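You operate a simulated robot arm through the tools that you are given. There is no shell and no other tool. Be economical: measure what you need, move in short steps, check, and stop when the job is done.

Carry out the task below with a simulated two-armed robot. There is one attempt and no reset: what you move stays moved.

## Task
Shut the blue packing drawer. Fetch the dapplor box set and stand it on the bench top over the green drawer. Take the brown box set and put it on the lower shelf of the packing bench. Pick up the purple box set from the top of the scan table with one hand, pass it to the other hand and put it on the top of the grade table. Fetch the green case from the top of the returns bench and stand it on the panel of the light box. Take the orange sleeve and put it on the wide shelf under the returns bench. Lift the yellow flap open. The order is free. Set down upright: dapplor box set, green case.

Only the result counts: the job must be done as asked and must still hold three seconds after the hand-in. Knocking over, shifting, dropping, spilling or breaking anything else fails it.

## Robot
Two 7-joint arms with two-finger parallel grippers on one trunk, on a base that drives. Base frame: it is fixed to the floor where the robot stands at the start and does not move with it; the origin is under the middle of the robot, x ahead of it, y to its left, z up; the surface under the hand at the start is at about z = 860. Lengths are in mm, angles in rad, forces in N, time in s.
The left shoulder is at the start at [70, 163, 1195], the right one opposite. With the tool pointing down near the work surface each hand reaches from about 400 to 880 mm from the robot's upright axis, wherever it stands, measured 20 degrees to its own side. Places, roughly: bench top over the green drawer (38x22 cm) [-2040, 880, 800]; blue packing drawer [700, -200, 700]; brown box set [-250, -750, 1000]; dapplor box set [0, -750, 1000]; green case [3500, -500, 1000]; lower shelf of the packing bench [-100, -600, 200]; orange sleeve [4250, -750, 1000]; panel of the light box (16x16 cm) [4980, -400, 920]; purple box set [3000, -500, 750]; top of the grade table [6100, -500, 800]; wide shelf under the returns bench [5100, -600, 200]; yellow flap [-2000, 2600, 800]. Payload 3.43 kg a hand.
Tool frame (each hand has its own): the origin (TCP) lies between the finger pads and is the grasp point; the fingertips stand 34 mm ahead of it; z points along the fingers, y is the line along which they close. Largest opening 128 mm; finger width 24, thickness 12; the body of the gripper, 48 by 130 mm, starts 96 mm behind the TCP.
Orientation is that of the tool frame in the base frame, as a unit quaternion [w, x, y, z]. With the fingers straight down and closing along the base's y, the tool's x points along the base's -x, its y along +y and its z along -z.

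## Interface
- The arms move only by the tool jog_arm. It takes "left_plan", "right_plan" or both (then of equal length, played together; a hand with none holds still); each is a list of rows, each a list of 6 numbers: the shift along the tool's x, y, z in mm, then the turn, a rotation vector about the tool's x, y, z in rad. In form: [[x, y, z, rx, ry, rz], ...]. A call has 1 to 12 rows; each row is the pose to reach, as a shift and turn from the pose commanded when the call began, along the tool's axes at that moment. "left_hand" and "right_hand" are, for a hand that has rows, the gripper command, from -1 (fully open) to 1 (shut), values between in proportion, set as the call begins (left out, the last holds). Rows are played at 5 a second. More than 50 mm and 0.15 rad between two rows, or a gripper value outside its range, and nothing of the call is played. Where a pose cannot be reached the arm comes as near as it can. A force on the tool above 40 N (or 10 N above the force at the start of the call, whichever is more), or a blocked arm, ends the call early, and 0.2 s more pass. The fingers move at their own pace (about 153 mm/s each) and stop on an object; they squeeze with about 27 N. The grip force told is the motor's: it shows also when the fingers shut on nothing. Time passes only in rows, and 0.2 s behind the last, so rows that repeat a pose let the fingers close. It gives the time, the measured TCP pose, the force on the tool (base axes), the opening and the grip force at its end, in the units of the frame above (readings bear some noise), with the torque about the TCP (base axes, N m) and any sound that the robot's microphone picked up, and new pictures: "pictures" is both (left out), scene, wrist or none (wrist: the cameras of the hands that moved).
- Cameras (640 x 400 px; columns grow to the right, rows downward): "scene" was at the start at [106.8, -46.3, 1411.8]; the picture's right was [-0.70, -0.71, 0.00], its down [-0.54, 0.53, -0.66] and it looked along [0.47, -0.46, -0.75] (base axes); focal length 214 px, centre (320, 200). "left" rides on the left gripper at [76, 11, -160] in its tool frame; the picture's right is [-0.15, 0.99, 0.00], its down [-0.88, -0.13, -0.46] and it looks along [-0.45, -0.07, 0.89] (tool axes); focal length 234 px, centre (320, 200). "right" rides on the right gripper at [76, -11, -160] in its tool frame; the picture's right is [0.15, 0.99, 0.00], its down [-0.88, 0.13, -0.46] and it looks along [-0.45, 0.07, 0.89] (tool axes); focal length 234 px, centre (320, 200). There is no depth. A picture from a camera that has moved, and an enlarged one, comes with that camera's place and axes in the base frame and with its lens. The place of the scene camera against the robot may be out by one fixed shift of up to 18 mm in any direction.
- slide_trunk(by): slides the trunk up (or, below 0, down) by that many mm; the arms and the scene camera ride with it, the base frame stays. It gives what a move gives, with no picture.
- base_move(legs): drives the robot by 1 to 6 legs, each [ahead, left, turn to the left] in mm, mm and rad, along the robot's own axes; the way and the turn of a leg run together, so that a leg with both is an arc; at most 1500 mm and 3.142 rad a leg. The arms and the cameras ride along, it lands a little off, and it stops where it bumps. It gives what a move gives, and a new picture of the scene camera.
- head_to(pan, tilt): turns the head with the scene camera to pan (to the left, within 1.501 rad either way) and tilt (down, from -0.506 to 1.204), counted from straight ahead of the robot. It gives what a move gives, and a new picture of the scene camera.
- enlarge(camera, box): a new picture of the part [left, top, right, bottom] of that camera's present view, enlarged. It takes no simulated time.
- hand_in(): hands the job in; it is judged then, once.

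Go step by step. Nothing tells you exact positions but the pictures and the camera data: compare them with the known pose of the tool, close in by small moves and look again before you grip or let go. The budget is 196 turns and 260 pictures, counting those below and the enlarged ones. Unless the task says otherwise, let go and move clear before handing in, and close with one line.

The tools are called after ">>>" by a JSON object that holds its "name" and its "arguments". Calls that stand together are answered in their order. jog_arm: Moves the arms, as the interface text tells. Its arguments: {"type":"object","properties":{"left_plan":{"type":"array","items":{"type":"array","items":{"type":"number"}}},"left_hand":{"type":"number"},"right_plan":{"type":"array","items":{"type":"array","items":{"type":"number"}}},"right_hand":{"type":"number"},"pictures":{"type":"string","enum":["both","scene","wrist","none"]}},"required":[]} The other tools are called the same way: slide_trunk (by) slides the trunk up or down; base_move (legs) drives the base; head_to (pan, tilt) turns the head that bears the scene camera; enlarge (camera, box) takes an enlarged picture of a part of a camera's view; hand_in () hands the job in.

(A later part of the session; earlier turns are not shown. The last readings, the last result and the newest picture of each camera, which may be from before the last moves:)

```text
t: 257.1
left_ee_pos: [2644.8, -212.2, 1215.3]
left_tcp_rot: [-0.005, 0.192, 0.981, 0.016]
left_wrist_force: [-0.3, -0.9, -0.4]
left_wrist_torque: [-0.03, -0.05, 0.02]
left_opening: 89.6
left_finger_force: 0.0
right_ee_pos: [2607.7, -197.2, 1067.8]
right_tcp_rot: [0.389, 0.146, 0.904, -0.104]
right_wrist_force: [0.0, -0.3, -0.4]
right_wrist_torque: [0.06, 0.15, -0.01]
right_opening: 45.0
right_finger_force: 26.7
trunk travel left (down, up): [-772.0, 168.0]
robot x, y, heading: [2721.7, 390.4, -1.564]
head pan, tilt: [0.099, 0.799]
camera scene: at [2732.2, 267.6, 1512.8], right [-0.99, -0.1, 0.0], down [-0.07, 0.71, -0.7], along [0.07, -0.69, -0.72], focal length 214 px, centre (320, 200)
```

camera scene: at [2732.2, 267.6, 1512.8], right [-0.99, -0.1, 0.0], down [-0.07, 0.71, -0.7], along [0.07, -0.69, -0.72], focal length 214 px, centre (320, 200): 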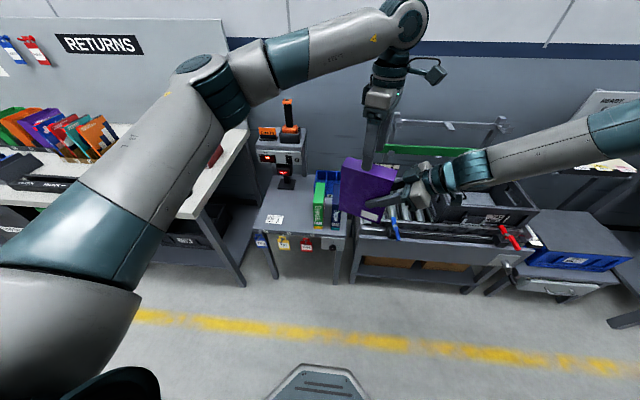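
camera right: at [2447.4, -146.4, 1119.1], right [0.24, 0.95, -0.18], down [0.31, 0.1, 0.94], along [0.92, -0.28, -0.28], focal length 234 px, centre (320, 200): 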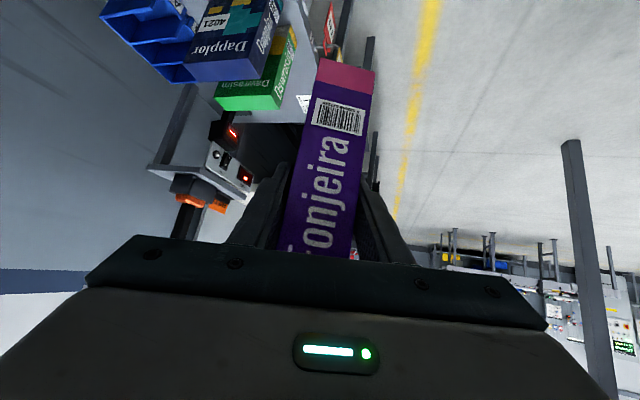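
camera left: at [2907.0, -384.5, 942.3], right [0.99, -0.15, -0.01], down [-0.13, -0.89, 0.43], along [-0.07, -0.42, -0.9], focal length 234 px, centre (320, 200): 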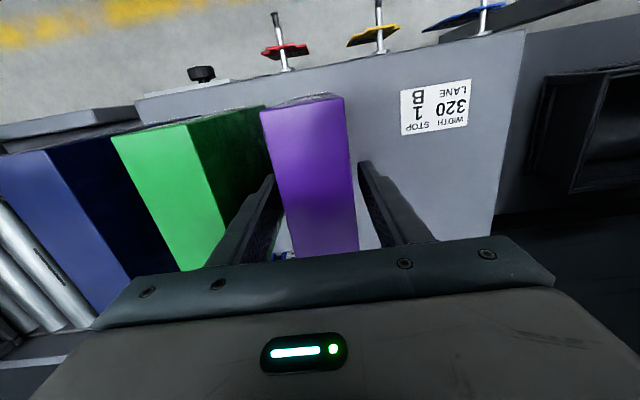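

The right hand holds the purple box alone. I'll move the left hand away to the left and restore its yaw.

>>> {"name": "jog_arm", "arguments": {"left_plan": [[0, 0, -20, 0, 0, 0], [-24, 18, -25, 0, 0, 0.13], [-48, 36, -25, 0, 0, 0.26], [-72, 54, -25, 0, 0, 0.39], [-96, 72, -25, 0, 0, 0.52], [-120, 90, -25, 0, 0, 0.65], [-144, 108, -25, 0, 0, 0.78], [-168, 126, -25, 0, 0, 0.91], [-190, 142, -25, 0, 0, 1.04], [-190, 142, -25, 0, 0, 1.19]], "left_hand": -1, "pictures": "scene"}}

```text
t: 259.3
left_ee_pos: [2871.6, -155.5, 1240.5]
left_tcp_rot: [-0.011, 0.71, 0.704, 0.011]
left_wrist_force: [-0.2, 0.7, 0.0]
left_wrist_torque: [0.0, -0.05, 0.01]
left_opening: 127.9
left_finger_force: 0.1
right_ee_pos: [2607.1, -198.3, 1065.6]
right_tcp_rot: [0.39, 0.145, 0.904, -0.103]
right_wrist_force: [0.4, -0.2, -0.6]
right_wrist_torque: [0.08, 0.15, -0.02]
right_opening: 44.9
right_finger_force: 27.0
trunk travel left (down, up): [-772.0, 168.0]
robot x, y, heading: [2724.4, 391.9, -1.563]
head pan, tilt: [0.099, 0.799]
camera scene: at [2731.8, 266.5, 1512.8], right [-0.99, -0.1, 0.0], down [-0.07, 0.71, -0.7], along [0.07, -0.69, -0.72], focal length 214 px, centre (320, 200)
```

scene: 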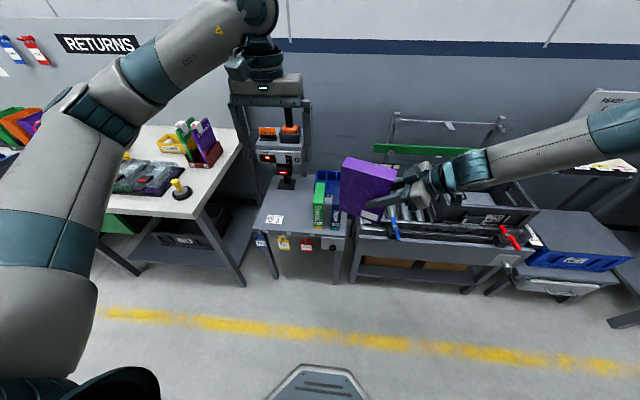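

Now to the grade table with the right hand's box. I'll drive along in stages, watching ahead.

>>> {"name": "head_to", "arguments": {"pan": 1.2, "tilt": 0.4}}

>>> {"name": "base_move", "arguments": {"legs": [[0, 1450, 0]]}}

```text
t: 260.7
left_ee_pos: [2874.1, -155.9, 1239.3]
left_tcp_rot: [-0.013, 0.708, 0.706, 0.01]
left_wrist_force: [-0.4, -0.6, -0.9]
left_wrist_torque: [-0.02, 0.0, -0.02]
left_opening: 128.2
left_finger_force: 0.1
right_ee_pos: [2608.5, -198.2, 1066.6]
right_tcp_rot: [0.39, 0.145, 0.904, -0.102]
right_wrist_force: [0.1, -0.8, 0.2]
right_wrist_torque: [0.08, 0.18, -0.02]
right_opening: 44.9
right_finger_force: 27.3
trunk travel left (down, up): [-772.0, 168.0]
robot x, y, heading: [2723.1, 388.3, -1.565]
head pan, tilt: [1.201, 0.4]
camera scene: at [2810.9, 313.6, 1547.9], right [-0.36, -0.93, 0.0], down [-0.36, 0.14, -0.92], along [0.86, -0.33, -0.39], focal length 214 px, centre (320, 200)
```

scene: 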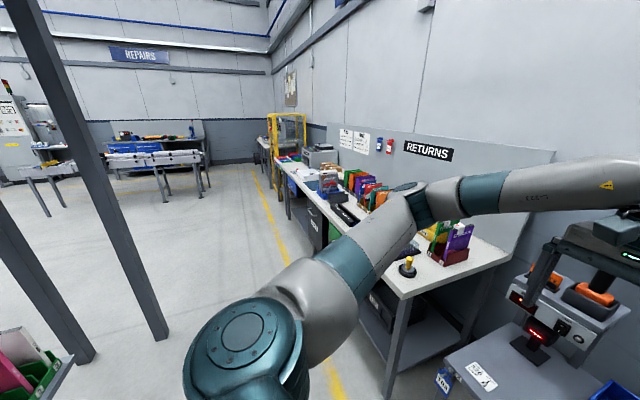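

```text
t: 267.8
left_ee_pos: [4264.5, -199.2, 1239.7]
left_tcp_rot: [-0.012, 0.729, 0.684, 0.01]
left_wrist_force: [-0.5, 0.9, -0.1]
left_wrist_torque: [-0.04, 0.01, 0.01]
left_opening: 128.4
left_finger_force: 0.1
right_ee_pos: [3997.6, -226.0, 1066.8]
right_tcp_rot: [0.386, 0.171, 0.899, -0.113]
right_wrist_force: [0.6, 0.1, 0.0]
right_wrist_torque: [0.04, 0.15, 0.02]
right_opening: 44.6
right_finger_force: 26.7
trunk travel left (down, up): [-772.0, 168.0]
robot x, y, heading: [4147.7, 358.7, -1.625]
head pan, tilt: [1.201, 0.4]
camera scene: at [4228.9, 273.1, 1547.9], right [-0.41, -0.91, 0.0], down [-0.35, 0.16, -0.92], along [0.84, -0.38, -0.39], focal length 214 px, centre (320, 200)
```

scene: 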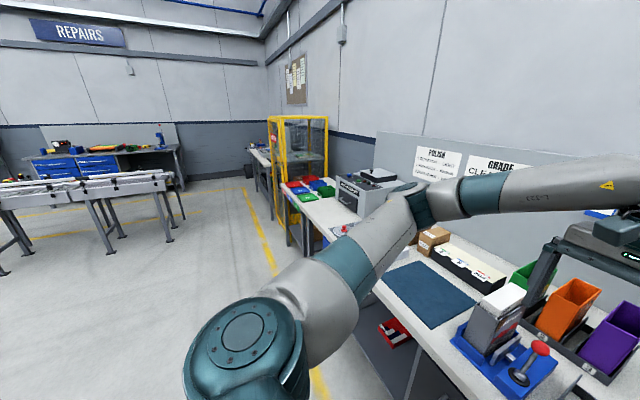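

>>> {"name": "base_move", "arguments": {"legs": [[-40, 0, 0.055], [0, 1000, 0]]}}

>>> {"name": "head_to", "arguments": {"pan": 0.8, "tilt": 0.6}}

```text
t: 273.5
left_ee_pos: [5312.2, -143.8, 1239.6]
left_tcp_rot: [-0.012, 0.707, 0.707, 0.01]
left_wrist_force: [0.3, -0.3, 0.9]
left_wrist_torque: [-0.02, 0.0, -0.01]
left_opening: 128.0
left_finger_force: 0.0
right_ee_pos: [5049.2, -187.6, 1065.3]
right_tcp_rot: [0.39, 0.142, 0.904, -0.101]
right_wrist_force: [-0.1, -0.1, -3.9]
right_wrist_torque: [0.08, 0.12, 0.02]
right_opening: 44.9
right_finger_force: 27.3
trunk travel left (down, up): [-772.0, 168.0]
robot x, y, heading: [5159.6, 402.3, -1.563]
head pan, tilt: [1.201, 0.4]
camera scene: at [5248.0, 325.0, 1547.9], right [-0.35, -0.94, 0.0], down [-0.36, 0.14, -0.92], along [0.86, -0.32, -0.39], focal length 214 px, centre (320, 200)
```

scene: 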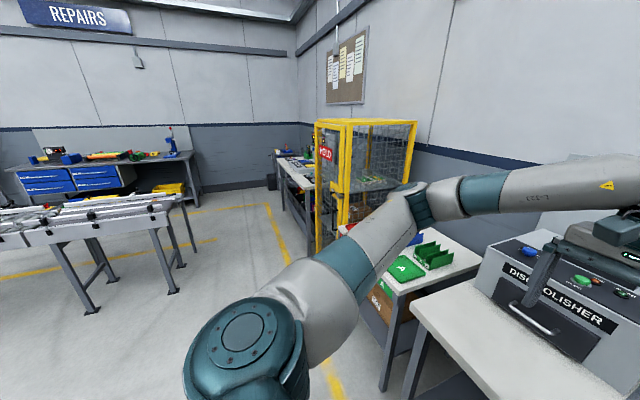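

```text
t: 274.3
left_ee_pos: [5313.6, -144.6, 1239.7]
left_tcp_rot: [-0.012, 0.707, 0.708, 0.01]
left_wrist_force: [0.3, -0.4, 0.3]
left_wrist_torque: [0.03, -0.02, -0.02]
left_opening: 127.8
left_finger_force: 0.1
right_ee_pos: [5048.8, -187.1, 1067.0]
right_tcp_rot: [0.388, 0.142, 0.905, -0.101]
right_wrist_force: [0.0, -0.6, -3.6]
right_wrist_torque: [0.02, 0.18, -0.07]
right_opening: 44.8
right_finger_force: 27.0
trunk travel left (down, up): [-772.0, 168.0]
robot x, y, heading: [5160.3, 397.0, -1.562]
head pan, tilt: [0.799, 0.6]
camera scene: at [5225.8, 296.7, 1529.7], right [-0.69, -0.72, 0.0], down [-0.41, 0.39, -0.83], along [0.6, -0.57, -0.56], focal length 214 px, centre (320, 200)
```

scene: 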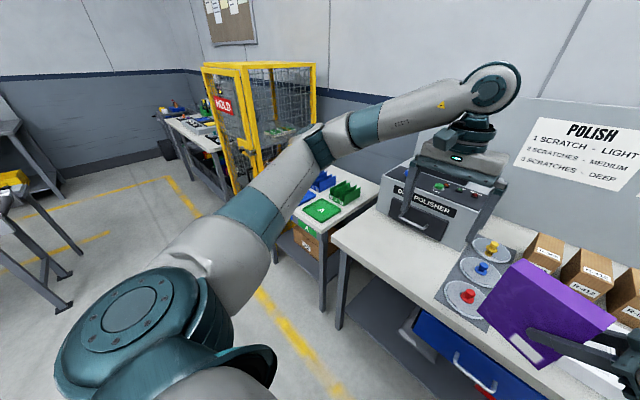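

The grade table is the small white table just past the polisher. I'll move on in front of it.

>>> {"name": "base_move", "arguments": {"legs": [[-20, 880, 0]]}}

>>> {"name": "head_to", "arguments": {"pan": 0.0, "tilt": 0.8}}

```text
t: 279.0
left_ee_pos: [6188.0, -127.9, 1240.3]
left_tcp_rot: [-0.012, 0.714, 0.699, 0.011]
left_wrist_force: [1.0, -0.6, 0.7]
left_wrist_torque: [0.0, -0.03, -0.01]
left_opening: 128.1
left_finger_force: 0.1
right_ee_pos: [5924.1, -165.9, 1066.8]
right_tcp_rot: [0.39, 0.152, 0.902, -0.106]
right_wrist_force: [0.0, 1.0, -3.9]
right_wrist_torque: [0.04, 0.15, 0.04]
right_opening: 45.0
right_finger_force: 26.4
trunk travel left (down, up): [-772.0, 168.0]
robot x, y, heading: [6048.8, 415.6, -1.584]
head pan, tilt: [0.799, 0.6]
camera scene: at [6110.6, 313.9, 1529.7], right [-0.71, -0.71, 0.0], down [-0.4, 0.4, -0.82], along [0.58, -0.58, -0.57], focal length 214 px, centre (320, 200)
```

scene: 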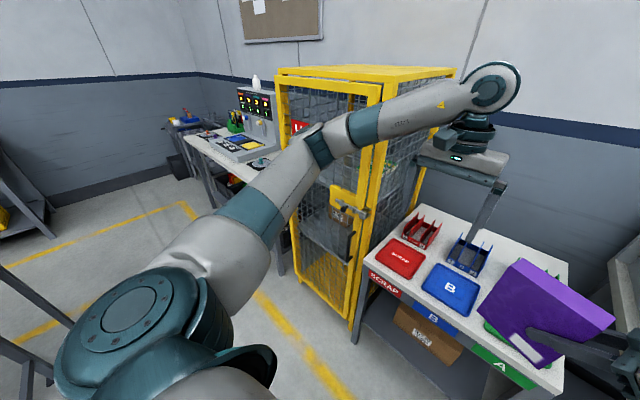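

```text
t: 280.1
left_ee_pos: [6187.5, -128.9, 1239.9]
left_tcp_rot: [-0.012, 0.714, 0.7, 0.01]
left_wrist_force: [1.2, 0.2, -0.9]
left_wrist_torque: [0.02, 0.0, 0.05]
left_opening: 128.1
left_finger_force: 0.0
right_ee_pos: [5923.5, -166.2, 1065.9]
right_tcp_rot: [0.388, 0.153, 0.903, -0.105]
right_wrist_force: [-0.2, 0.3, -3.4]
right_wrist_torque: [0.08, 0.14, -0.02]
right_opening: 44.6
right_finger_force: 26.5
trunk travel left (down, up): [-772.0, 168.0]
robot x, y, heading: [6049.4, 423.0, -1.584]
head pan, tilt: [0.0, 0.799]
camera scene: at [6047.5, 295.7, 1512.8], right [-1.0, 0.01, 0.0], down [0.01, 0.72, -0.7], along [-0.01, -0.7, -0.72], focal length 214 px, centre (320, 200)
```

scene: 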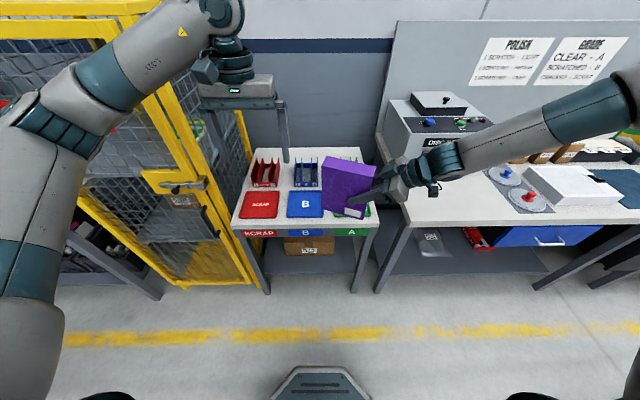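

>>> {"name": "enlarge", "arguments": {"camera": "scene", "box": [220, 130, 400, 245]}}

>>> {"name": "enlarge", "arguments": {"camera": "left", "box": [0, 0, 640, 400]}}

```text
3.48 times, centred on (310, 188) of scene
camera zoom: at [6047.5, 295.7, 1512.8], right [-1.0, 0.01, 0.0], down [0.01, 0.72, -0.7], along [-0.01, -0.7, -0.72], focal length 746 px, centre (355, 244)
```

zoom: 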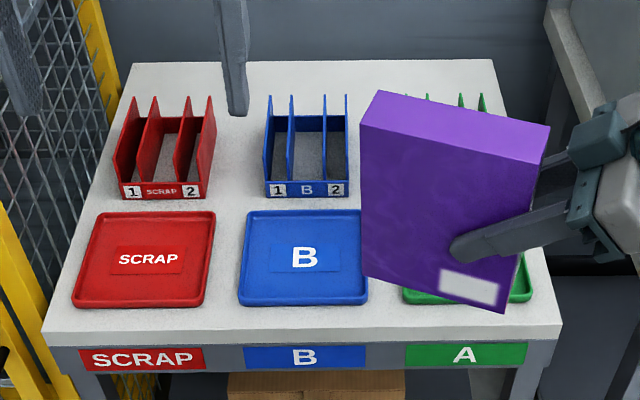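

```text
1.00 times, centred on (320, 200) of left (not enlarged: the box is as wide or as high as the picture)
camera zoom: at [6203.8, -57.8, 1402.1], right [0.99, -0.17, -0.01], down [-0.15, -0.89, 0.43], along [-0.08, -0.42, -0.9], focal length 234 px, centre (320, 200)
```

zoom: 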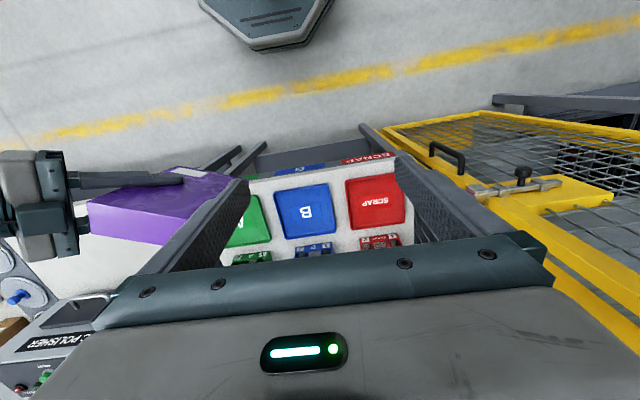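

The rear strip of the table, behind the holders, is clear and deep enough. To reach it I'll swing the right hand with its box to point forward, box edge-on, raising it slightly.

>>> {"name": "jog_arm", "arguments": {"right_plan": [[-1.5, -3.1, -10.4, 0.095, 0.009, 0.088], [-2.9, -6.3, -20.8, 0.191, 0.018, 0.176], [-4.4, -9.4, -31.2, 0.286, 0.028, 0.264], [-5.9, -12.5, -41.6, 0.381, 0.037, 0.352], [-7.3, -15.7, -52, 0.477, 0.046, 0.441], [-8.8, -18.8, -62.5, 0.572, 0.055, 0.529], [-10.3, -21.9, -72.9, 0.667, 0.065, 0.617], [-11.7, -25.1, -83.3, 0.763, 0.074, 0.705], [-13.2, -28.2, -93.7, 0.858, 0.083, 0.793]]}}

```text
t: 282.1
left_ee_pos: [6190.5, -129.0, 1239.6]
left_tcp_rot: [-0.012, 0.714, 0.7, 0.01]
left_wrist_force: [-0.6, -0.3, -1.2]
left_wrist_torque: [0.01, 0.0, 0.0]
left_opening: 128.0
left_finger_force: 0.1
right_ee_pos: [5860.5, -164.6, 1142.7]
right_tcp_rot: [0.266, 0.626, 0.668, -0.302]
right_wrist_force: [-0.1, 0.5, -4.2]
right_wrist_torque: [0.16, 0.0, 0.01]
right_opening: 44.7
right_finger_force: 26.8
trunk travel left (down, up): [-772.0, 168.0]
robot x, y, heading: [6049.2, 416.2, -1.583]
head pan, tilt: [0.0, 0.799]
camera scene: at [6048.8, 295.9, 1512.8], right [-1.0, 0.01, 0.0], down [0.01, 0.72, -0.7], along [-0.01, -0.7, -0.72], focal length 214 px, centre (320, 200)
camera right: at [5848.7, 3.7, 1195.3], right [0.98, 0.13, -0.18], down [0.21, -0.25, 0.94], along [0.08, -0.96, -0.28], focal length 234 px, centre (320, 200)
```

scene: 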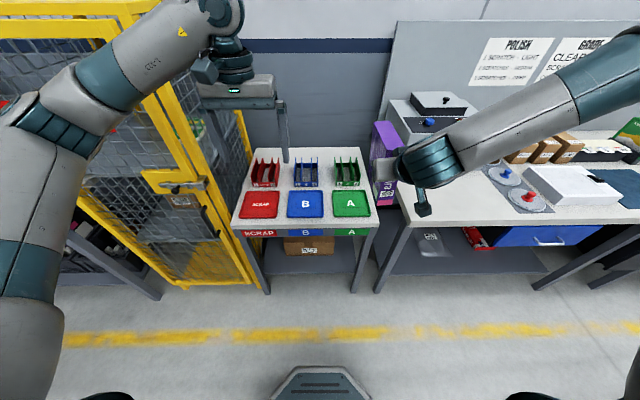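
right: 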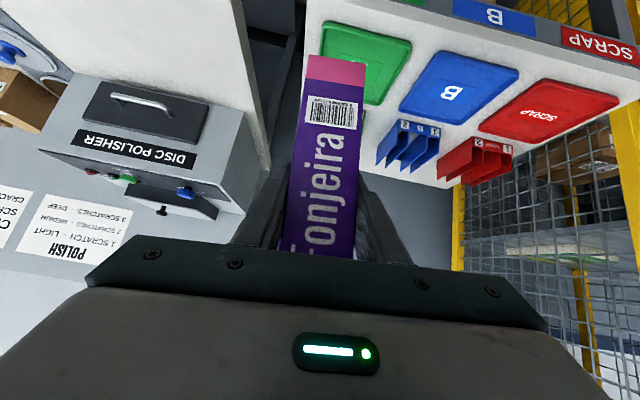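

That works: the right hand points forward with the box edge-on. I'll retract the left hand to keep its elbow away from the yellow cage, and test the right hand farther forward and inward.

>>> {"name": "jog_arm", "arguments": {"left_plan": [[45, 0, 0, 0, 0, 0], [90, 0, 0, 0, 0, 0], [135, 0, 0, 0, 0, 0], [180, 0, 0, 0, 0, 0]], "right_plan": [[-19, 24, 18, 0, 0, 0], [-37.5, 48, 35.5, 0, 0, 0], [-56, 72, 53, 0, 0, 0], [-75, 96, 71, 0, 0, 0]], "pictures": "scene"}}

>>> {"name": "enlarge", "arguments": {"camera": "scene", "box": [220, 120, 400, 235]}}

```text
t: 283.1
left_ee_pos: [6191.5, 49.7, 1245.5]
left_tcp_rot: [-0.012, 0.715, 0.699, 0.01]
left_wrist_force: [0.0, 0.7, 0.5]
left_wrist_torque: [0.01, -0.01, -0.02]
left_opening: 128.0
left_finger_force: 0.2
right_ee_pos: [5899.6, -248.1, 1163.2]
right_tcp_rot: [0.266, 0.626, 0.668, -0.302]
right_wrist_force: [0.0, -0.4, -4.3]
right_wrist_torque: [0.16, 0.03, -0.07]
right_opening: 44.7
right_finger_force: 26.7
right hand out of reach, approached as far as the arm can: row 2, 3, 4
trunk travel left (down, up): [-772.0, 168.0]
robot x, y, heading: [6051.6, 420.3, -1.583]
head pan, tilt: [0.0, 0.799]
camera scene: at [6047.2, 295.5, 1512.7], right [-1.0, 0.01, 0.0], down [0.01, 0.72, -0.7], along [-0.01, -0.7, -0.72], focal length 214 px, centre (320, 200)
```

scene: 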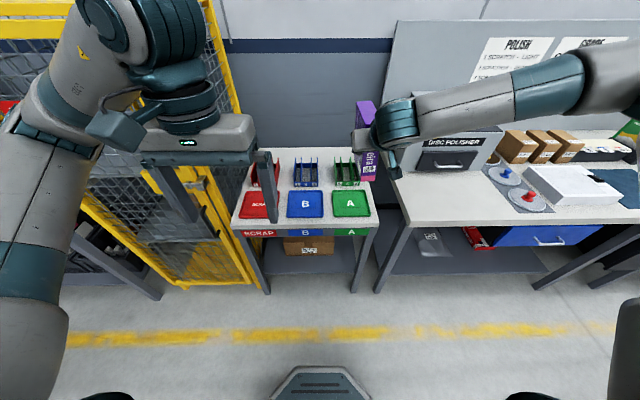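

```text
3.48 times, centred on (310, 178) of scene
camera zoom: at [6047.2, 295.5, 1512.7], right [-1.0, 0.01, 0.0], down [0.01, 0.72, -0.7], along [-0.01, -0.7, -0.72], focal length 746 px, centre (355, 278)
```

zoom: 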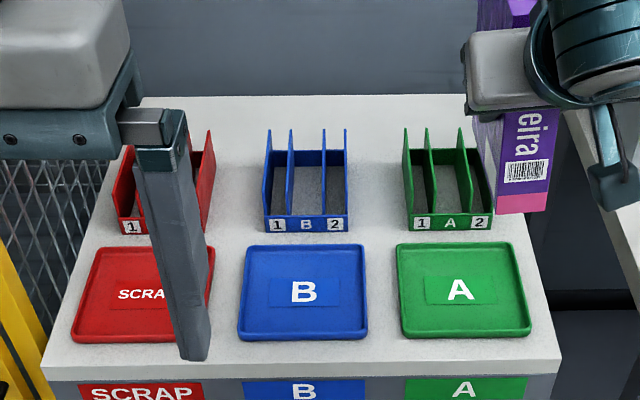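

The right arm can reach far enough if the base goes right up to the table, but then the left elbow must not hit the cage. Extending the left hand forward over the table pulls its elbow inward, so I'll do that first.

>>> {"name": "jog_arm", "arguments": {"left_plan": [[-40, -2, -5, 0, 0, 0], [-80, -4, -10, 0, 0, 0], [-120, -6, -15, 0, 0, 0], [-160, -8, -20, 0, 0, 0], [-200, -10, -25, 0, 0, 0], [-240, -12, -25, 0, 0, 0], [-280, -14, -25, 0, 0, 0], [-320, -20, -25, 0, 0, 0], [-360, -25, -25, 0, 0, 0], [-395, -30, -25, 0, 0, 0]], "left_hand": 0.9, "pictures": "none"}}

>>> {"name": "base_move", "arguments": {"legs": [[0, -45, 0.013], [200, 0, 0]]}}

```text
t: 285.4
left_ee_pos: [6151.8, -343.7, 1257.6]
left_tcp_rot: [-0.011, 0.714, 0.7, 0.011]
left_wrist_force: [-0.1, -0.1, -0.2]
left_wrist_torque: [0.01, -0.02, 0.01]
left_opening: 6.2
left_finger_force: 0.1
right_ee_pos: [5897.3, -249.1, 1162.2]
right_tcp_rot: [0.266, 0.627, 0.668, -0.3]
right_wrist_force: [-0.9, 0.4, -3.6]
right_wrist_torque: [0.15, 0.0, 0.0]
right_opening: 44.8
right_finger_force: 26.7
trunk travel left (down, up): [-772.0, 168.0]
robot x, y, heading: [6048.5, 417.9, -1.582]
head pan, tilt: [0.0, 0.799]
```

```text
t: 287.4
left_ee_pos: [6113.6, -539.7, 1259.9]
left_tcp_rot: [-0.012, 0.713, 0.701, 0.01]
left_wrist_force: [-0.8, -0.2, 0.9]
left_wrist_torque: [-0.02, 0.02, 0.03]
left_opening: 6.4
left_finger_force: 0.1
right_ee_pos: [5856.6, -447.5, 1164.6]
right_tcp_rot: [0.268, 0.624, 0.67, -0.301]
right_wrist_force: [0.3, -0.8, -3.3]
right_wrist_torque: [0.13, 0.0, -0.02]
right_opening: 45.1
right_finger_force: 26.3
trunk travel left (down, up): [-772.0, 168.0]
robot x, y, heading: [6003.8, 217.2, -1.578]
head pan, tilt: [0.0, 0.799]
camera scene: at [6003.4, 97.6, 1513.1], right [-1.0, 0.01, 0.0], down [0.01, 0.72, -0.7], along [-0.01, -0.7, -0.72], focal length 214 px, centre (320, 200)
```

scene: 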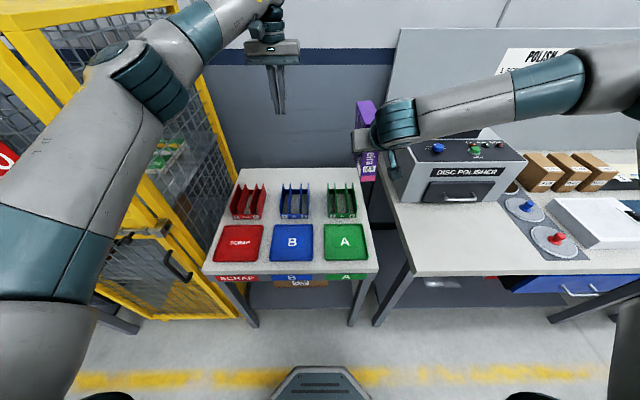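

>>> {"name": "base_move", "arguments": {"legs": [[190, 25, 0]]}}

>>> {"name": "slide_trunk", "arguments": {"by": -130}}

>>> {"name": "enlarge", "arguments": {"camera": "scene", "box": [0, 0, 640, 400]}}

>>> {"name": "enlarge", "arguments": {"camera": "right", "box": [0, 0, 640, 400]}}

```text
t: 289.0
left_ee_pos: [6134.2, -727.0, 1261.0]
left_tcp_rot: [-0.011, 0.713, 0.701, 0.009]
left_wrist_force: [0.0, 0.3, -0.4]
left_wrist_torque: [-0.03, -0.02, 0.05]
left_opening: 6.5
left_finger_force: 0.0
right_ee_pos: [5879.4, -635.3, 1164.2]
right_tcp_rot: [0.268, 0.625, 0.669, -0.302]
right_wrist_force: [-0.5, 0.5, -4.0]
right_wrist_torque: [0.14, -0.03, 0.0]
right_opening: 45.0
right_finger_force: 27.3
trunk travel left (down, up): [-772.0, 168.0]
robot x, y, heading: [6028.8, 30.1, -1.58]
head pan, tilt: [0.0, 0.799]
camera scene: at [6025.2, -90.6, 1513.1], right [-1.0, 0.01, 0.0], down [0.01, 0.72, -0.7], along [-0.01, -0.7, -0.72], focal length 214 px, centre (320, 200)
```

scene: 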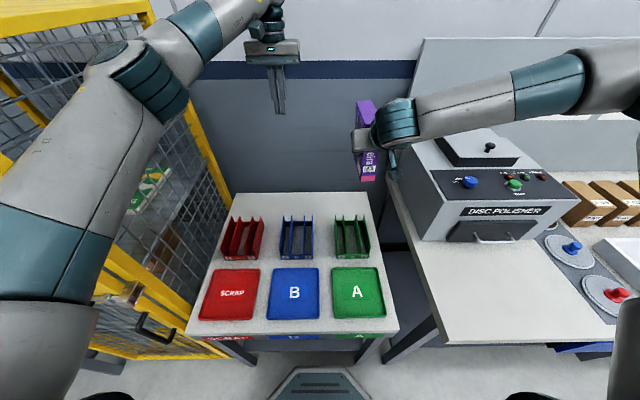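

```text
t: 290.6
left_ee_pos: [6135.6, -729.7, 1129.1]
left_tcp_rot: [-0.012, 0.713, 0.701, 0.009]
left_wrist_force: [0.0, 0.9, -0.8]
left_wrist_torque: [-0.01, 0.03, 0.03]
left_opening: 6.5
left_finger_force: 0.1
right_ee_pos: [5879.7, -636.5, 1033.1]
right_tcp_rot: [0.267, 0.625, 0.669, -0.302]
right_wrist_force: [-1.4, -0.2, -4.1]
right_wrist_torque: [0.16, 0.02, -0.02]
right_opening: 44.9
right_finger_force: 27.0
trunk travel left (down, up): [-642.0, 298.0]
robot x, y, heading: [6027.1, 30.0, -1.578]
head pan, tilt: [0.0, 0.799]
```

```text
1.00 times, centred on (320, 200) of scene (not enlarged: the box is as wide or as high as the picture)
camera zoom: at [6025.6, -92.8, 1382.9], right [-1.0, 0.01, 0.0], down [0.01, 0.72, -0.7], along [-0.01, -0.7, -0.72], focal length 214 px, centre (320, 200)
```

zoom: 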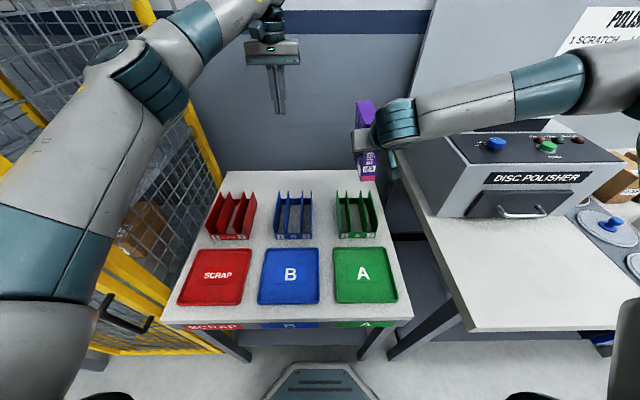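

```text
1.00 times, centred on (320, 200) of right (not enlarged: the box is as wide or as high as the picture)
camera zoom: at [5865.2, -468.5, 1086.7], right [0.97, 0.14, -0.18], down [0.21, -0.25, 0.95], along [0.08, -0.96, -0.28], focal length 234 px, centre (320, 200)
```

zoom: 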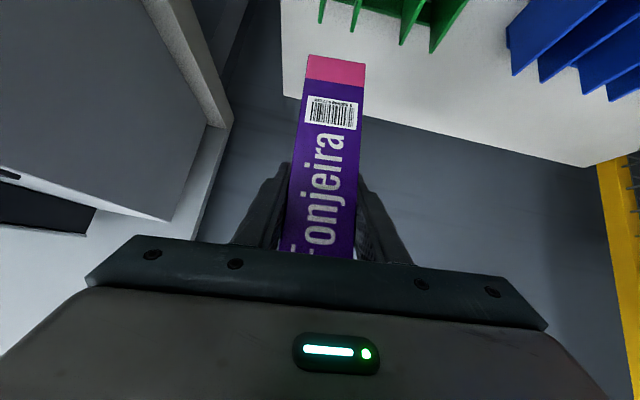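

The table's rear edge is at y≈-812, its right edge at x≈5827, and the holders end near y≈-610. I need about 25 mm more forward; then I'll lower.

>>> {"name": "base_move", "arguments": {"legs": [[28, 5, 0]]}}

>>> {"name": "slide_trunk", "arguments": {"by": -100}}

>>> {"name": "enlarge", "arguments": {"camera": "right", "box": [0, 0, 640, 400]}}

>>> {"name": "enlarge", "arguments": {"camera": "scene", "box": [260, 80, 480, 220]}}

```text
t: 291.4
left_ee_pos: [6140.0, -753.9, 1131.4]
left_tcp_rot: [-0.01, 0.713, 0.701, 0.008]
left_wrist_force: [-0.4, 0.6, 0.2]
left_wrist_torque: [-0.01, 0.03, 0.03]
left_opening: 6.5
left_finger_force: 0.1
right_ee_pos: [5884.9, -661.8, 1036.4]
right_tcp_rot: [0.268, 0.624, 0.669, -0.302]
right_wrist_force: [-0.4, 1.0, -2.6]
right_wrist_torque: [0.12, -0.02, 0.04]
right_opening: 44.8
right_finger_force: 27.7
trunk travel left (down, up): [-642.0, 298.0]
robot x, y, heading: [6029.8, 5.4, -1.576]
head pan, tilt: [0.0, 0.799]
camera scene: at [6029.6, -117.3, 1383.4], right [-1.0, 0.01, 0.0], down [0.01, 0.72, -0.7], along [-0.01, -0.7, -0.72], focal length 214 px, centre (320, 200)
```

scene: 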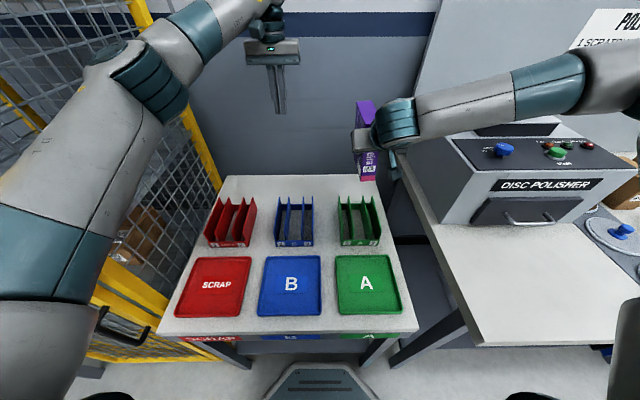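

```text
t: 292.7
left_ee_pos: [6139.0, -756.4, 1030.4]
left_tcp_rot: [-0.011, 0.713, 0.701, 0.01]
left_wrist_force: [-0.7, -0.3, -0.5]
left_wrist_torque: [-0.01, -0.02, -0.02]
left_opening: 6.4
left_finger_force: 0.1
right_ee_pos: [5883.6, -665.2, 934.0]
right_tcp_rot: [0.267, 0.625, 0.669, -0.302]
right_wrist_force: [0.6, -0.3, -3.8]
right_wrist_torque: [0.17, 0.02, -0.01]
right_opening: 44.8
right_finger_force: 27.0
trunk travel left (down, up): [-542.0, 398.0]
robot x, y, heading: [6032.5, 2.3, -1.583]
head pan, tilt: [0.0, 0.799]
```

```text
1.00 times, centred on (320, 200) of right (not enlarged: the box is as wide or as high as the picture)
camera zoom: at [5869.9, -496.4, 986.8], right [0.97, 0.14, -0.18], down [0.21, -0.25, 0.95], along [0.08, -0.96, -0.28], focal length 234 px, centre (320, 200)
```

zoom: 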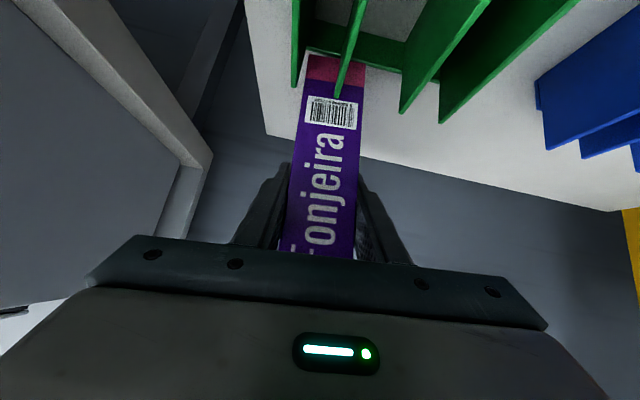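

```text
2.86 times, centred on (370, 150) of scene
camera zoom: at [6030.1, -120.7, 1282.9], right [-1.0, 0.01, 0.0], down [0.01, 0.72, -0.7], along [-0.01, -0.7, -0.72], focal length 613 px, centre (177, 343)
```

zoom: 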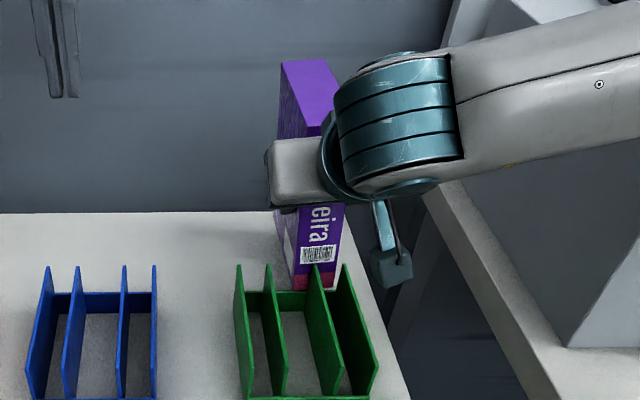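

The box stands clear behind the green holder, with the bottom about 30 mm above the top. I'll lower in small trunk steps.

>>> {"name": "slide_trunk", "arguments": {"by": -20}}

>>> {"name": "slide_trunk", "arguments": {"by": -8}}

```text
t: 293.4
left_ee_pos: [6139.6, -757.1, 1009.9]
left_tcp_rot: [-0.012, 0.713, 0.701, 0.009]
left_wrist_force: [0.5, 1.3, 0.1]
left_wrist_torque: [-0.02, -0.01, 0.03]
left_opening: 6.4
left_finger_force: 0.0
right_ee_pos: [5884.5, -664.2, 915.4]
right_tcp_rot: [0.269, 0.624, 0.668, -0.303]
right_wrist_force: [-0.5, -11.6, 17.5]
right_wrist_torque: [-0.34, -0.27, -0.1]
right_opening: 44.6
right_finger_force: 27.2
trunk travel left (down, up): [-522.0, 418.0]
robot x, y, heading: [6029.0, 0.9, -1.577]
head pan, tilt: [0.0, 0.799]
```

```text
t: 294.0
left_ee_pos: [6139.5, -756.4, 1001.5]
left_tcp_rot: [-0.012, 0.713, 0.701, 0.009]
left_wrist_force: [0.2, 0.5, -0.8]
left_wrist_torque: [0.0, -0.01, -0.04]
left_opening: 6.3
left_finger_force: 0.1
right_ee_pos: [5885.6, -663.7, 906.7]
right_tcp_rot: [0.267, 0.624, 0.67, -0.301]
right_wrist_force: [-1.0, -6.2, 17.0]
right_wrist_torque: [0.16, -0.34, -0.11]
right_opening: 44.8
right_finger_force: 27.5
trunk travel left (down, up): [-514.0, 426.0]
robot x, y, heading: [6029.1, 3.5, -1.578]
head pan, tilt: [0.0, 0.799]
```

>>> {"name": "enlarge", "arguments": {"camera": "scene", "box": [260, 80, 480, 220]}}

>>> {"name": "enlarge", "arguments": {"camera": "right", "box": [180, 0, 500, 200]}}

```text
2.86 times, centred on (370, 150) of scene
camera zoom: at [6030.6, -119.5, 1254.9], right [-1.0, 0.01, 0.0], down [0.01, 0.72, -0.7], along [-0.01, -0.7, -0.72], focal length 613 px, centre (177, 343)
```

zoom: 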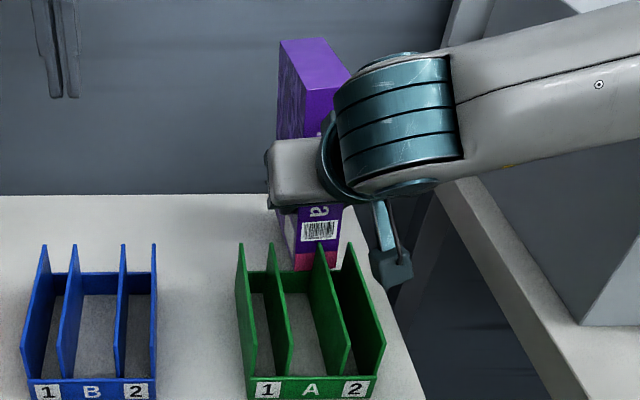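

```text
2.00 times, centred on (340, 100) of right
camera zoom: at [5870.4, -495.4, 959.0], right [0.97, 0.14, -0.18], down [0.21, -0.25, 0.95], along [0.08, -0.96, -0.27], focal length 468 px, centre (280, 400)
```

zoom: 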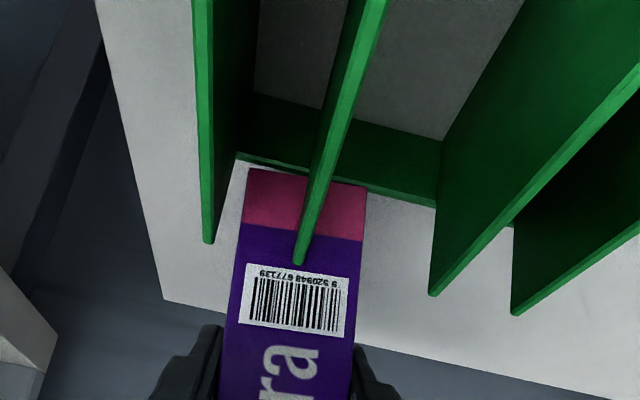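

The box rests on the table behind the holder. I'll open the right hand partway.

>>> {"name": "jog_arm", "arguments": {"right_plan": [[0, 0, 0, 0, 0, 0], [0, 0, 0, 0, 0, 0], [0, 0, 0, 0, 0, 0]], "right_hand": -0.2, "pictures": "wrist"}}

>>> {"name": "enlarge", "arguments": {"camera": "scene", "box": [260, 80, 480, 220]}}

```text
t: 294.8
left_ee_pos: [6138.9, -756.6, 1001.7]
left_tcp_rot: [-0.011, 0.714, 0.7, 0.009]
left_wrist_force: [-0.2, -0.1, -0.1]
left_wrist_torque: [0.01, 0.01, -0.01]
left_opening: 6.5
left_finger_force: 0.0
right_ee_pos: [5883.7, -665.7, 905.9]
right_tcp_rot: [0.267, 0.625, 0.669, -0.301]
right_wrist_force: [0.9, 0.4, 0.2]
right_wrist_torque: [-0.01, 0.03, 0.0]
right_opening: 76.7
right_finger_force: 0.1
trunk travel left (down, up): [-514.0, 426.0]
robot x, y, heading: [6032.0, 2.2, -1.585]
head pan, tilt: [0.0, 0.799]
camera right: at [5869.9, -496.3, 958.5], right [0.97, 0.14, -0.18], down [0.21, -0.25, 0.94], along [0.08, -0.96, -0.28], focal length 234 px, centre (320, 200)
```

right: 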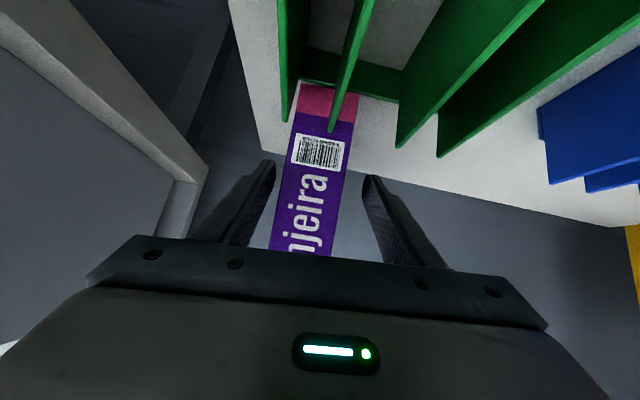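

```text
2.86 times, centred on (370, 150) of scene
camera zoom: at [6030.2, -120.7, 1254.8], right [-1.0, 0.01, 0.0], down [0.01, 0.72, -0.7], along [-0.01, -0.7, -0.72], focal length 613 px, centre (177, 343)
```

zoom: 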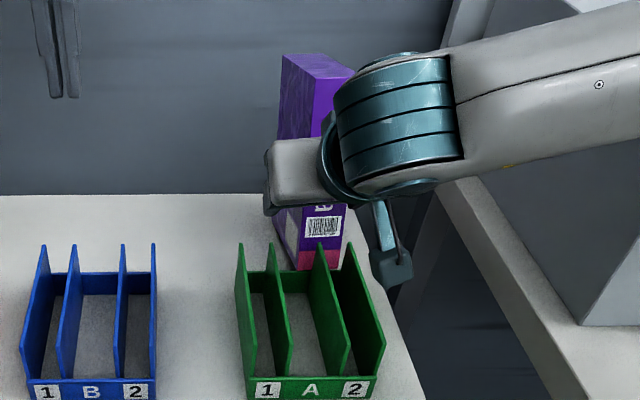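

The box stands free. I'll withdraw the right hand back and up along its own axis.

>>> {"name": "jog_arm", "arguments": {"right_plan": [[0, 0, -35, 0, 0, 0], [0, 0, -70, 0, 0, 0], [0, 0, -105, 0, 0, 0], [0, 0, -140, 0, 0, 0]], "pictures": "none"}}

>>> {"name": "slide_trunk", "arguments": {"by": 200}}

>>> {"name": "enlarge", "arguments": {"camera": "right", "box": [0, 0, 640, 400]}}

```text
t: 295.8
left_ee_pos: [6140.2, -756.2, 1002.5]
left_tcp_rot: [-0.01, 0.713, 0.701, 0.008]
left_wrist_force: [0.4, 0.4, 0.0]
left_wrist_torque: [-0.04, -0.01, 0.01]
left_opening: 6.4
left_finger_force: 0.1
right_ee_pos: [5887.4, -562.6, 1001.3]
right_tcp_rot: [0.268, 0.624, 0.669, -0.302]
right_wrist_force: [-0.4, 0.4, -0.8]
right_wrist_torque: [-0.02, -0.02, -0.01]
right_opening: 76.7
right_finger_force: 0.1
trunk travel left (down, up): [-514.0, 426.0]
robot x, y, heading: [6028.4, 1.2, -1.574]
head pan, tilt: [0.0, 0.799]
```

```text
t: 297.9
left_ee_pos: [6140.3, -758.2, 1202.4]
left_tcp_rot: [-0.011, 0.713, 0.701, 0.009]
left_wrist_force: [0.2, 0.1, -0.2]
left_wrist_torque: [0.02, -0.02, -0.02]
left_opening: 6.5
left_finger_force: 0.1
right_ee_pos: [5886.7, -563.5, 1200.0]
right_tcp_rot: [0.266, 0.625, 0.669, -0.301]
right_wrist_force: [0.2, 0.4, -0.1]
right_wrist_torque: [-0.04, 0.01, 0.0]
right_opening: 76.7
right_finger_force: 0.0
trunk travel left (down, up): [-714.0, 226.0]
robot x, y, heading: [6028.6, 3.3, -1.581]
head pan, tilt: [0.0, 0.799]
```

```text
1.00 times, centred on (320, 200) of right (not enlarged: the box is as wide or as high as the picture)
camera zoom: at [5872.8, -395.0, 1253.6], right [0.97, 0.14, -0.18], down [0.21, -0.25, 0.95], along [0.08, -0.96, -0.28], focal length 234 px, centre (320, 200)
```

zoom: 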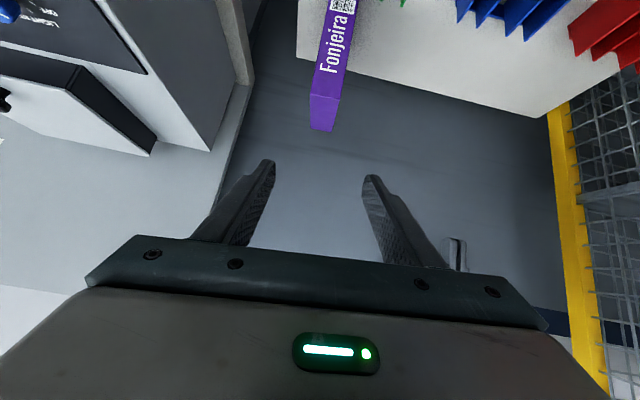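

The purple box set is placed. I'll back out along the same line, bring the right hand to neutral and return to the returns bench for the green case.

>>> {"name": "base_move", "arguments": {"legs": [[-420, 0, 0]]}}

>>> {"name": "jog_arm", "arguments": {"right_plan": [[0, 0, -30, 0, 0.12, 0], [0, 0, -60, 0, 0.24, 0], [0, 0, -90, 0, 0.36, 0], [0, 0, -120, 0, 0.48, 0], [0, 0, -150, 0, 0.6, 0], [0, 0, -170, 0, 0.72, 0], [0, 0, -180, 0, 0.82, 0]], "left_plan": [[35, 0, 0, 0, 0, 0], [70, 0, 0, 0, 0, 0], [105, 0, 0, 0, 0, 0], [140, 0, 0, 0, 0, 0], [175, 0, 0, 0, 0, 0], [200, 0, 0, 0, 0, 0], [220, 0, 0, 0, 0, 0]], "left_hand": -1, "pictures": "none"}}

>>> {"name": "base_move", "arguments": {"legs": [[0, -1350, 0], [0, -1250, 0]]}}

```text
t: 300.5
left_ee_pos: [6133.8, -357.0, 1200.6]
left_tcp_rot: [-0.011, 0.719, 0.695, 0.009]
left_wrist_force: [-0.2, -0.9, -0.4]
left_wrist_torque: [0.02, 0.03, 0.01]
left_opening: 6.4
left_finger_force: 0.0
right_ee_pos: [5885.7, -157.7, 1200.7]
right_tcp_rot: [0.265, 0.63, 0.664, -0.304]
right_wrist_force: [0.6, -0.1, -0.1]
right_wrist_torque: [-0.01, 0.01, 0.01]
right_opening: 77.0
right_finger_force: 0.0
trunk travel left (down, up): [-714.0, 226.0]
robot x, y, heading: [6036.7, 403.4, -1.593]
head pan, tilt: [0.0, 0.799]
camera scene: at [6034.5, 281.3, 1454.7], right [-1.0, 0.02, 0.0], down [0.02, 0.72, -0.7], along [-0.02, -0.7, -0.72], focal length 214 px, centre (320, 200)
```

scene: 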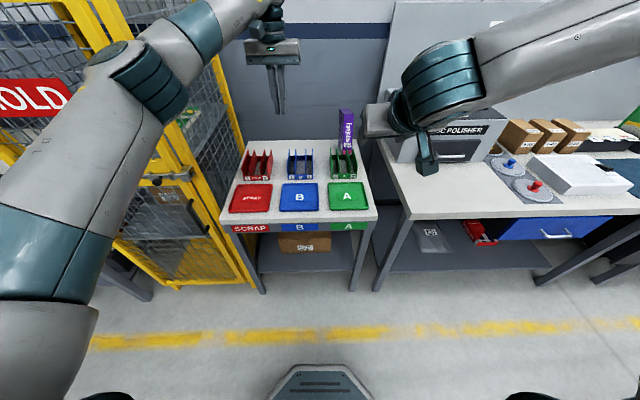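

```text
t: 302.1
left_ee_pos: [6143.1, -136.2, 1205.9]
left_tcp_rot: [-0.012, 0.719, 0.695, 0.011]
left_wrist_force: [0.2, 0.3, 0.5]
left_wrist_torque: [-0.01, 0.01, 0.02]
left_opening: 128.1
left_finger_force: 0.1
right_ee_pos: [5882.2, -29.8, 1320.7]
right_tcp_rot: [-0.023, 0.7, 0.714, -0.025]
right_wrist_force: [-0.3, -0.5, 0.8]
right_wrist_torque: [-0.01, 0.02, 0.0]
right_opening: 76.6
right_finger_force: 0.0
right hand out of reach, approached as far as the arm can: row 7
trunk travel left (down, up): [-714.0, 226.0]
robot x, y, heading: [6036.1, 407.6, -1.594]
head pan, tilt: [0.0, 0.799]
```

```text
t: 314.6
left_ee_pos: [3553.4, -27.1, 1207.3]
left_tcp_rot: [-0.011, 0.74, 0.673, 0.011]
left_wrist_force: [0.9, -0.2, 0.0]
left_wrist_torque: [0.0, -0.01, 0.02]
left_opening: 127.9
left_finger_force: 0.0
right_ee_pos: [3298.9, 94.5, 1320.4]
right_tcp_rot: [-0.022, 0.72, 0.693, -0.027]
right_wrist_force: [-0.2, -0.1, 0.3]
right_wrist_torque: [-0.01, 0.06, -0.04]
right_opening: 76.9
right_finger_force: 0.0
trunk travel left (down, up): [-714.0, 226.0]
robot x, y, heading: [3478.6, 521.3, -1.658]
head pan, tilt: [0.0, 0.799]
camera scene: at [3469.7, 397.2, 1454.8], right [-1.0, 0.08, 0.0], down [0.06, 0.71, -0.7], along [-0.06, -0.69, -0.72], focal length 214 px, centre (320, 200)
```

scene: 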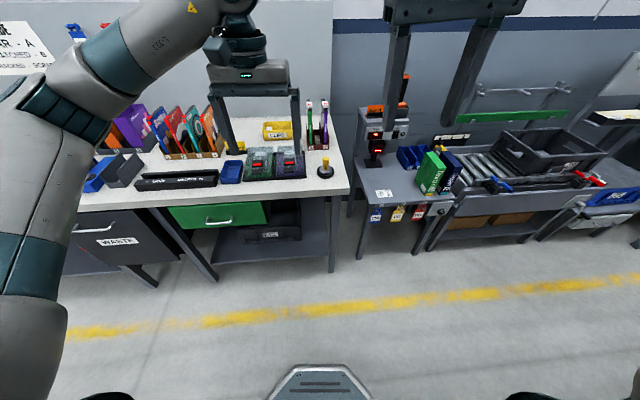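

I'm back at the returns bench. I'll correct the heading and look closely for the green case.

>>> {"name": "base_move", "arguments": {"legs": [[60, 0, 0.087]]}}

>>> {"name": "enlarge", "arguments": {"camera": "scene", "box": [200, 70, 370, 220]}}

```text
t: 315.5
left_ee_pos: [3596.6, -75.5, 1209.0]
left_tcp_rot: [-0.01, 0.71, 0.704, 0.008]
left_wrist_force: [-0.8, -0.5, 0.0]
left_wrist_torque: [0.01, -0.02, 0.0]
left_opening: 128.0
left_finger_force: 0.1
right_ee_pos: [3332.6, 23.7, 1322.8]
right_tcp_rot: [-0.019, 0.689, 0.724, -0.029]
right_wrist_force: [-0.2, -0.3, -0.4]
right_wrist_torque: [-0.05, -0.02, 0.01]
right_opening: 76.8
right_finger_force: 0.0
trunk travel left (down, up): [-714.0, 226.0]
robot x, y, heading: [3477.2, 458.5, -1.569]
head pan, tilt: [0.0, 0.799]
camera scene: at [3477.1, 341.0, 1455.4], right [-1.0, 0.0, 0.0], down [0.0, 0.71, -0.7], along [0.0, -0.7, -0.71], focal length 214 px, centre (320, 200)
```

scene: 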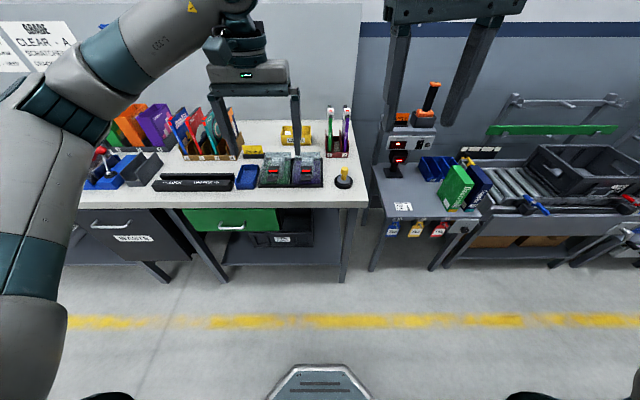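

```text
2.67 times, centred on (285, 145) of scene
camera zoom: at [3477.1, 341.0, 1455.4], right [-1.0, 0.0, 0.0], down [0.0, 0.71, -0.7], along [0.0, -0.7, -0.71], focal length 572 px, centre (413, 347)
```

zoom: 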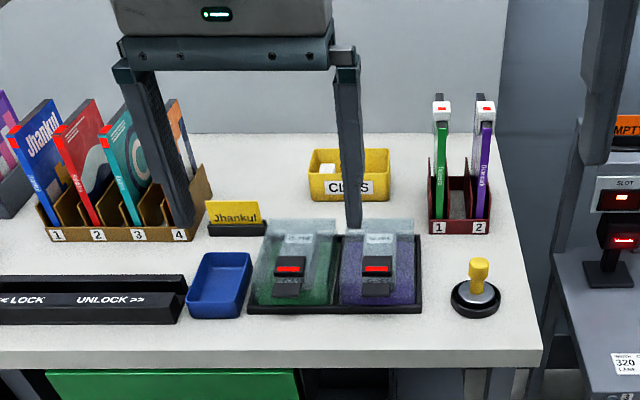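

The green case is the thin green one in slot 1 of the red holder at about (3428, -610). I'll line up the left hand with it.

>>> {"name": "base_move", "arguments": {"legs": [[0, -165, 0], [330, 0, 0]]}}

>>> {"name": "jog_arm", "arguments": {"left_plan": [[-40, 0, 0, 0, 0, 0], [-80, 0, 0, 0, 0, 0], [-120, 0, 0, 0, 0, 0], [-160, 0, 0, 0, 0, 0], [-190, 0, 0, 0, 0, 0]]}}

```text
t: 318.8
left_ee_pos: [3435.8, -410.5, 1207.5]
left_tcp_rot: [-0.011, 0.708, 0.706, 0.008]
left_wrist_force: [0.0, -0.1, 0.1]
left_wrist_torque: [0.02, -0.01, 0.02]
left_opening: 128.2
left_finger_force: 0.1
right_ee_pos: [3171.9, -311.7, 1321.3]
right_tcp_rot: [-0.021, 0.688, 0.725, -0.029]
right_wrist_force: [0.3, 0.4, -0.2]
right_wrist_torque: [-0.01, 0.0, -0.01]
right_opening: 76.9
right_finger_force: 0.0
trunk travel left (down, up): [-714.0, 226.0]
robot x, y, heading: [3313.6, 129.0, -1.566]
head pan, tilt: [0.0, 0.799]
camera scene: at [3315.6, 4.4, 1455.0], right [-1.0, -0.01, 0.0], down [0.0, 0.72, -0.7], along [0.0, -0.7, -0.72], focal length 214 px, centre (320, 200)
```

scene: 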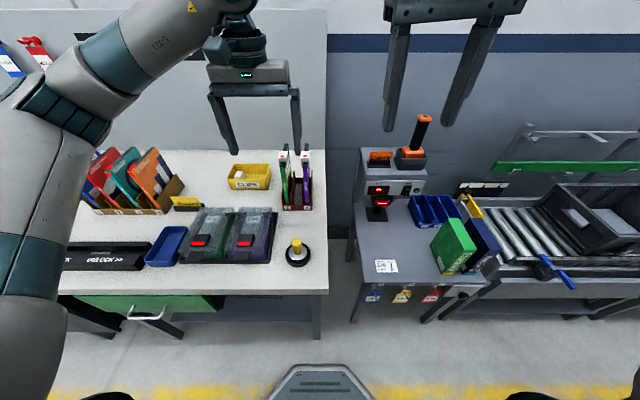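

```text
t: 320.0
left_ee_pos: [3435.7, -604.3, 1199.5]
left_tcp_rot: [-0.012, 0.708, 0.706, 0.009]
left_wrist_force: [-0.2, -0.1, 1.6]
left_wrist_torque: [0.01, 0.01, -0.02]
left_opening: 127.9
left_finger_force: 0.1
right_ee_pos: [3171.9, -312.6, 1320.4]
right_tcp_rot: [-0.02, 0.689, 0.724, -0.026]
right_wrist_force: [-0.7, -0.1, -0.3]
right_wrist_torque: [-0.04, -0.02, 0.04]
right_opening: 77.1
right_finger_force: 0.0
trunk travel left (down, up): [-714.0, 226.0]
robot x, y, heading: [3312.8, 125.1, -1.564]
head pan, tilt: [0.0, 0.799]
camera scene: at [3314.4, 2.7, 1454.7], right [-1.0, -0.01, 0.0], down [0.0, 0.72, -0.7], along [0.01, -0.7, -0.72], focal length 214 px, centre (320, 200)
camera left: at [3448.7, -532.9, 1362.2], right [0.99, -0.15, -0.01], down [-0.13, -0.89, 0.43], along [-0.07, -0.42, -0.9], focal length 234 px, centre (320, 200)
```

scene: 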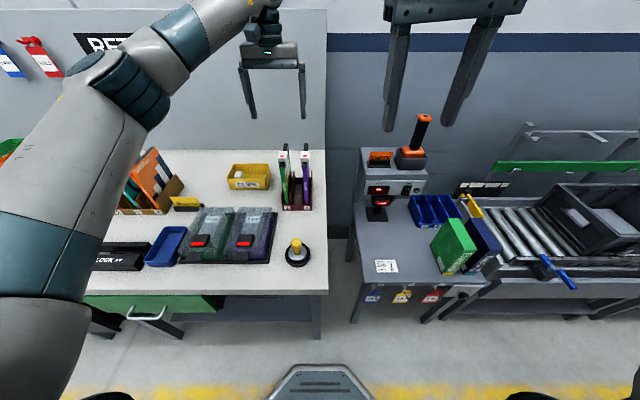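
left: 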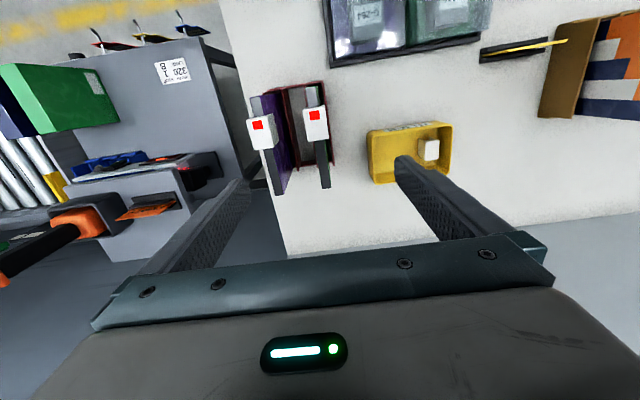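

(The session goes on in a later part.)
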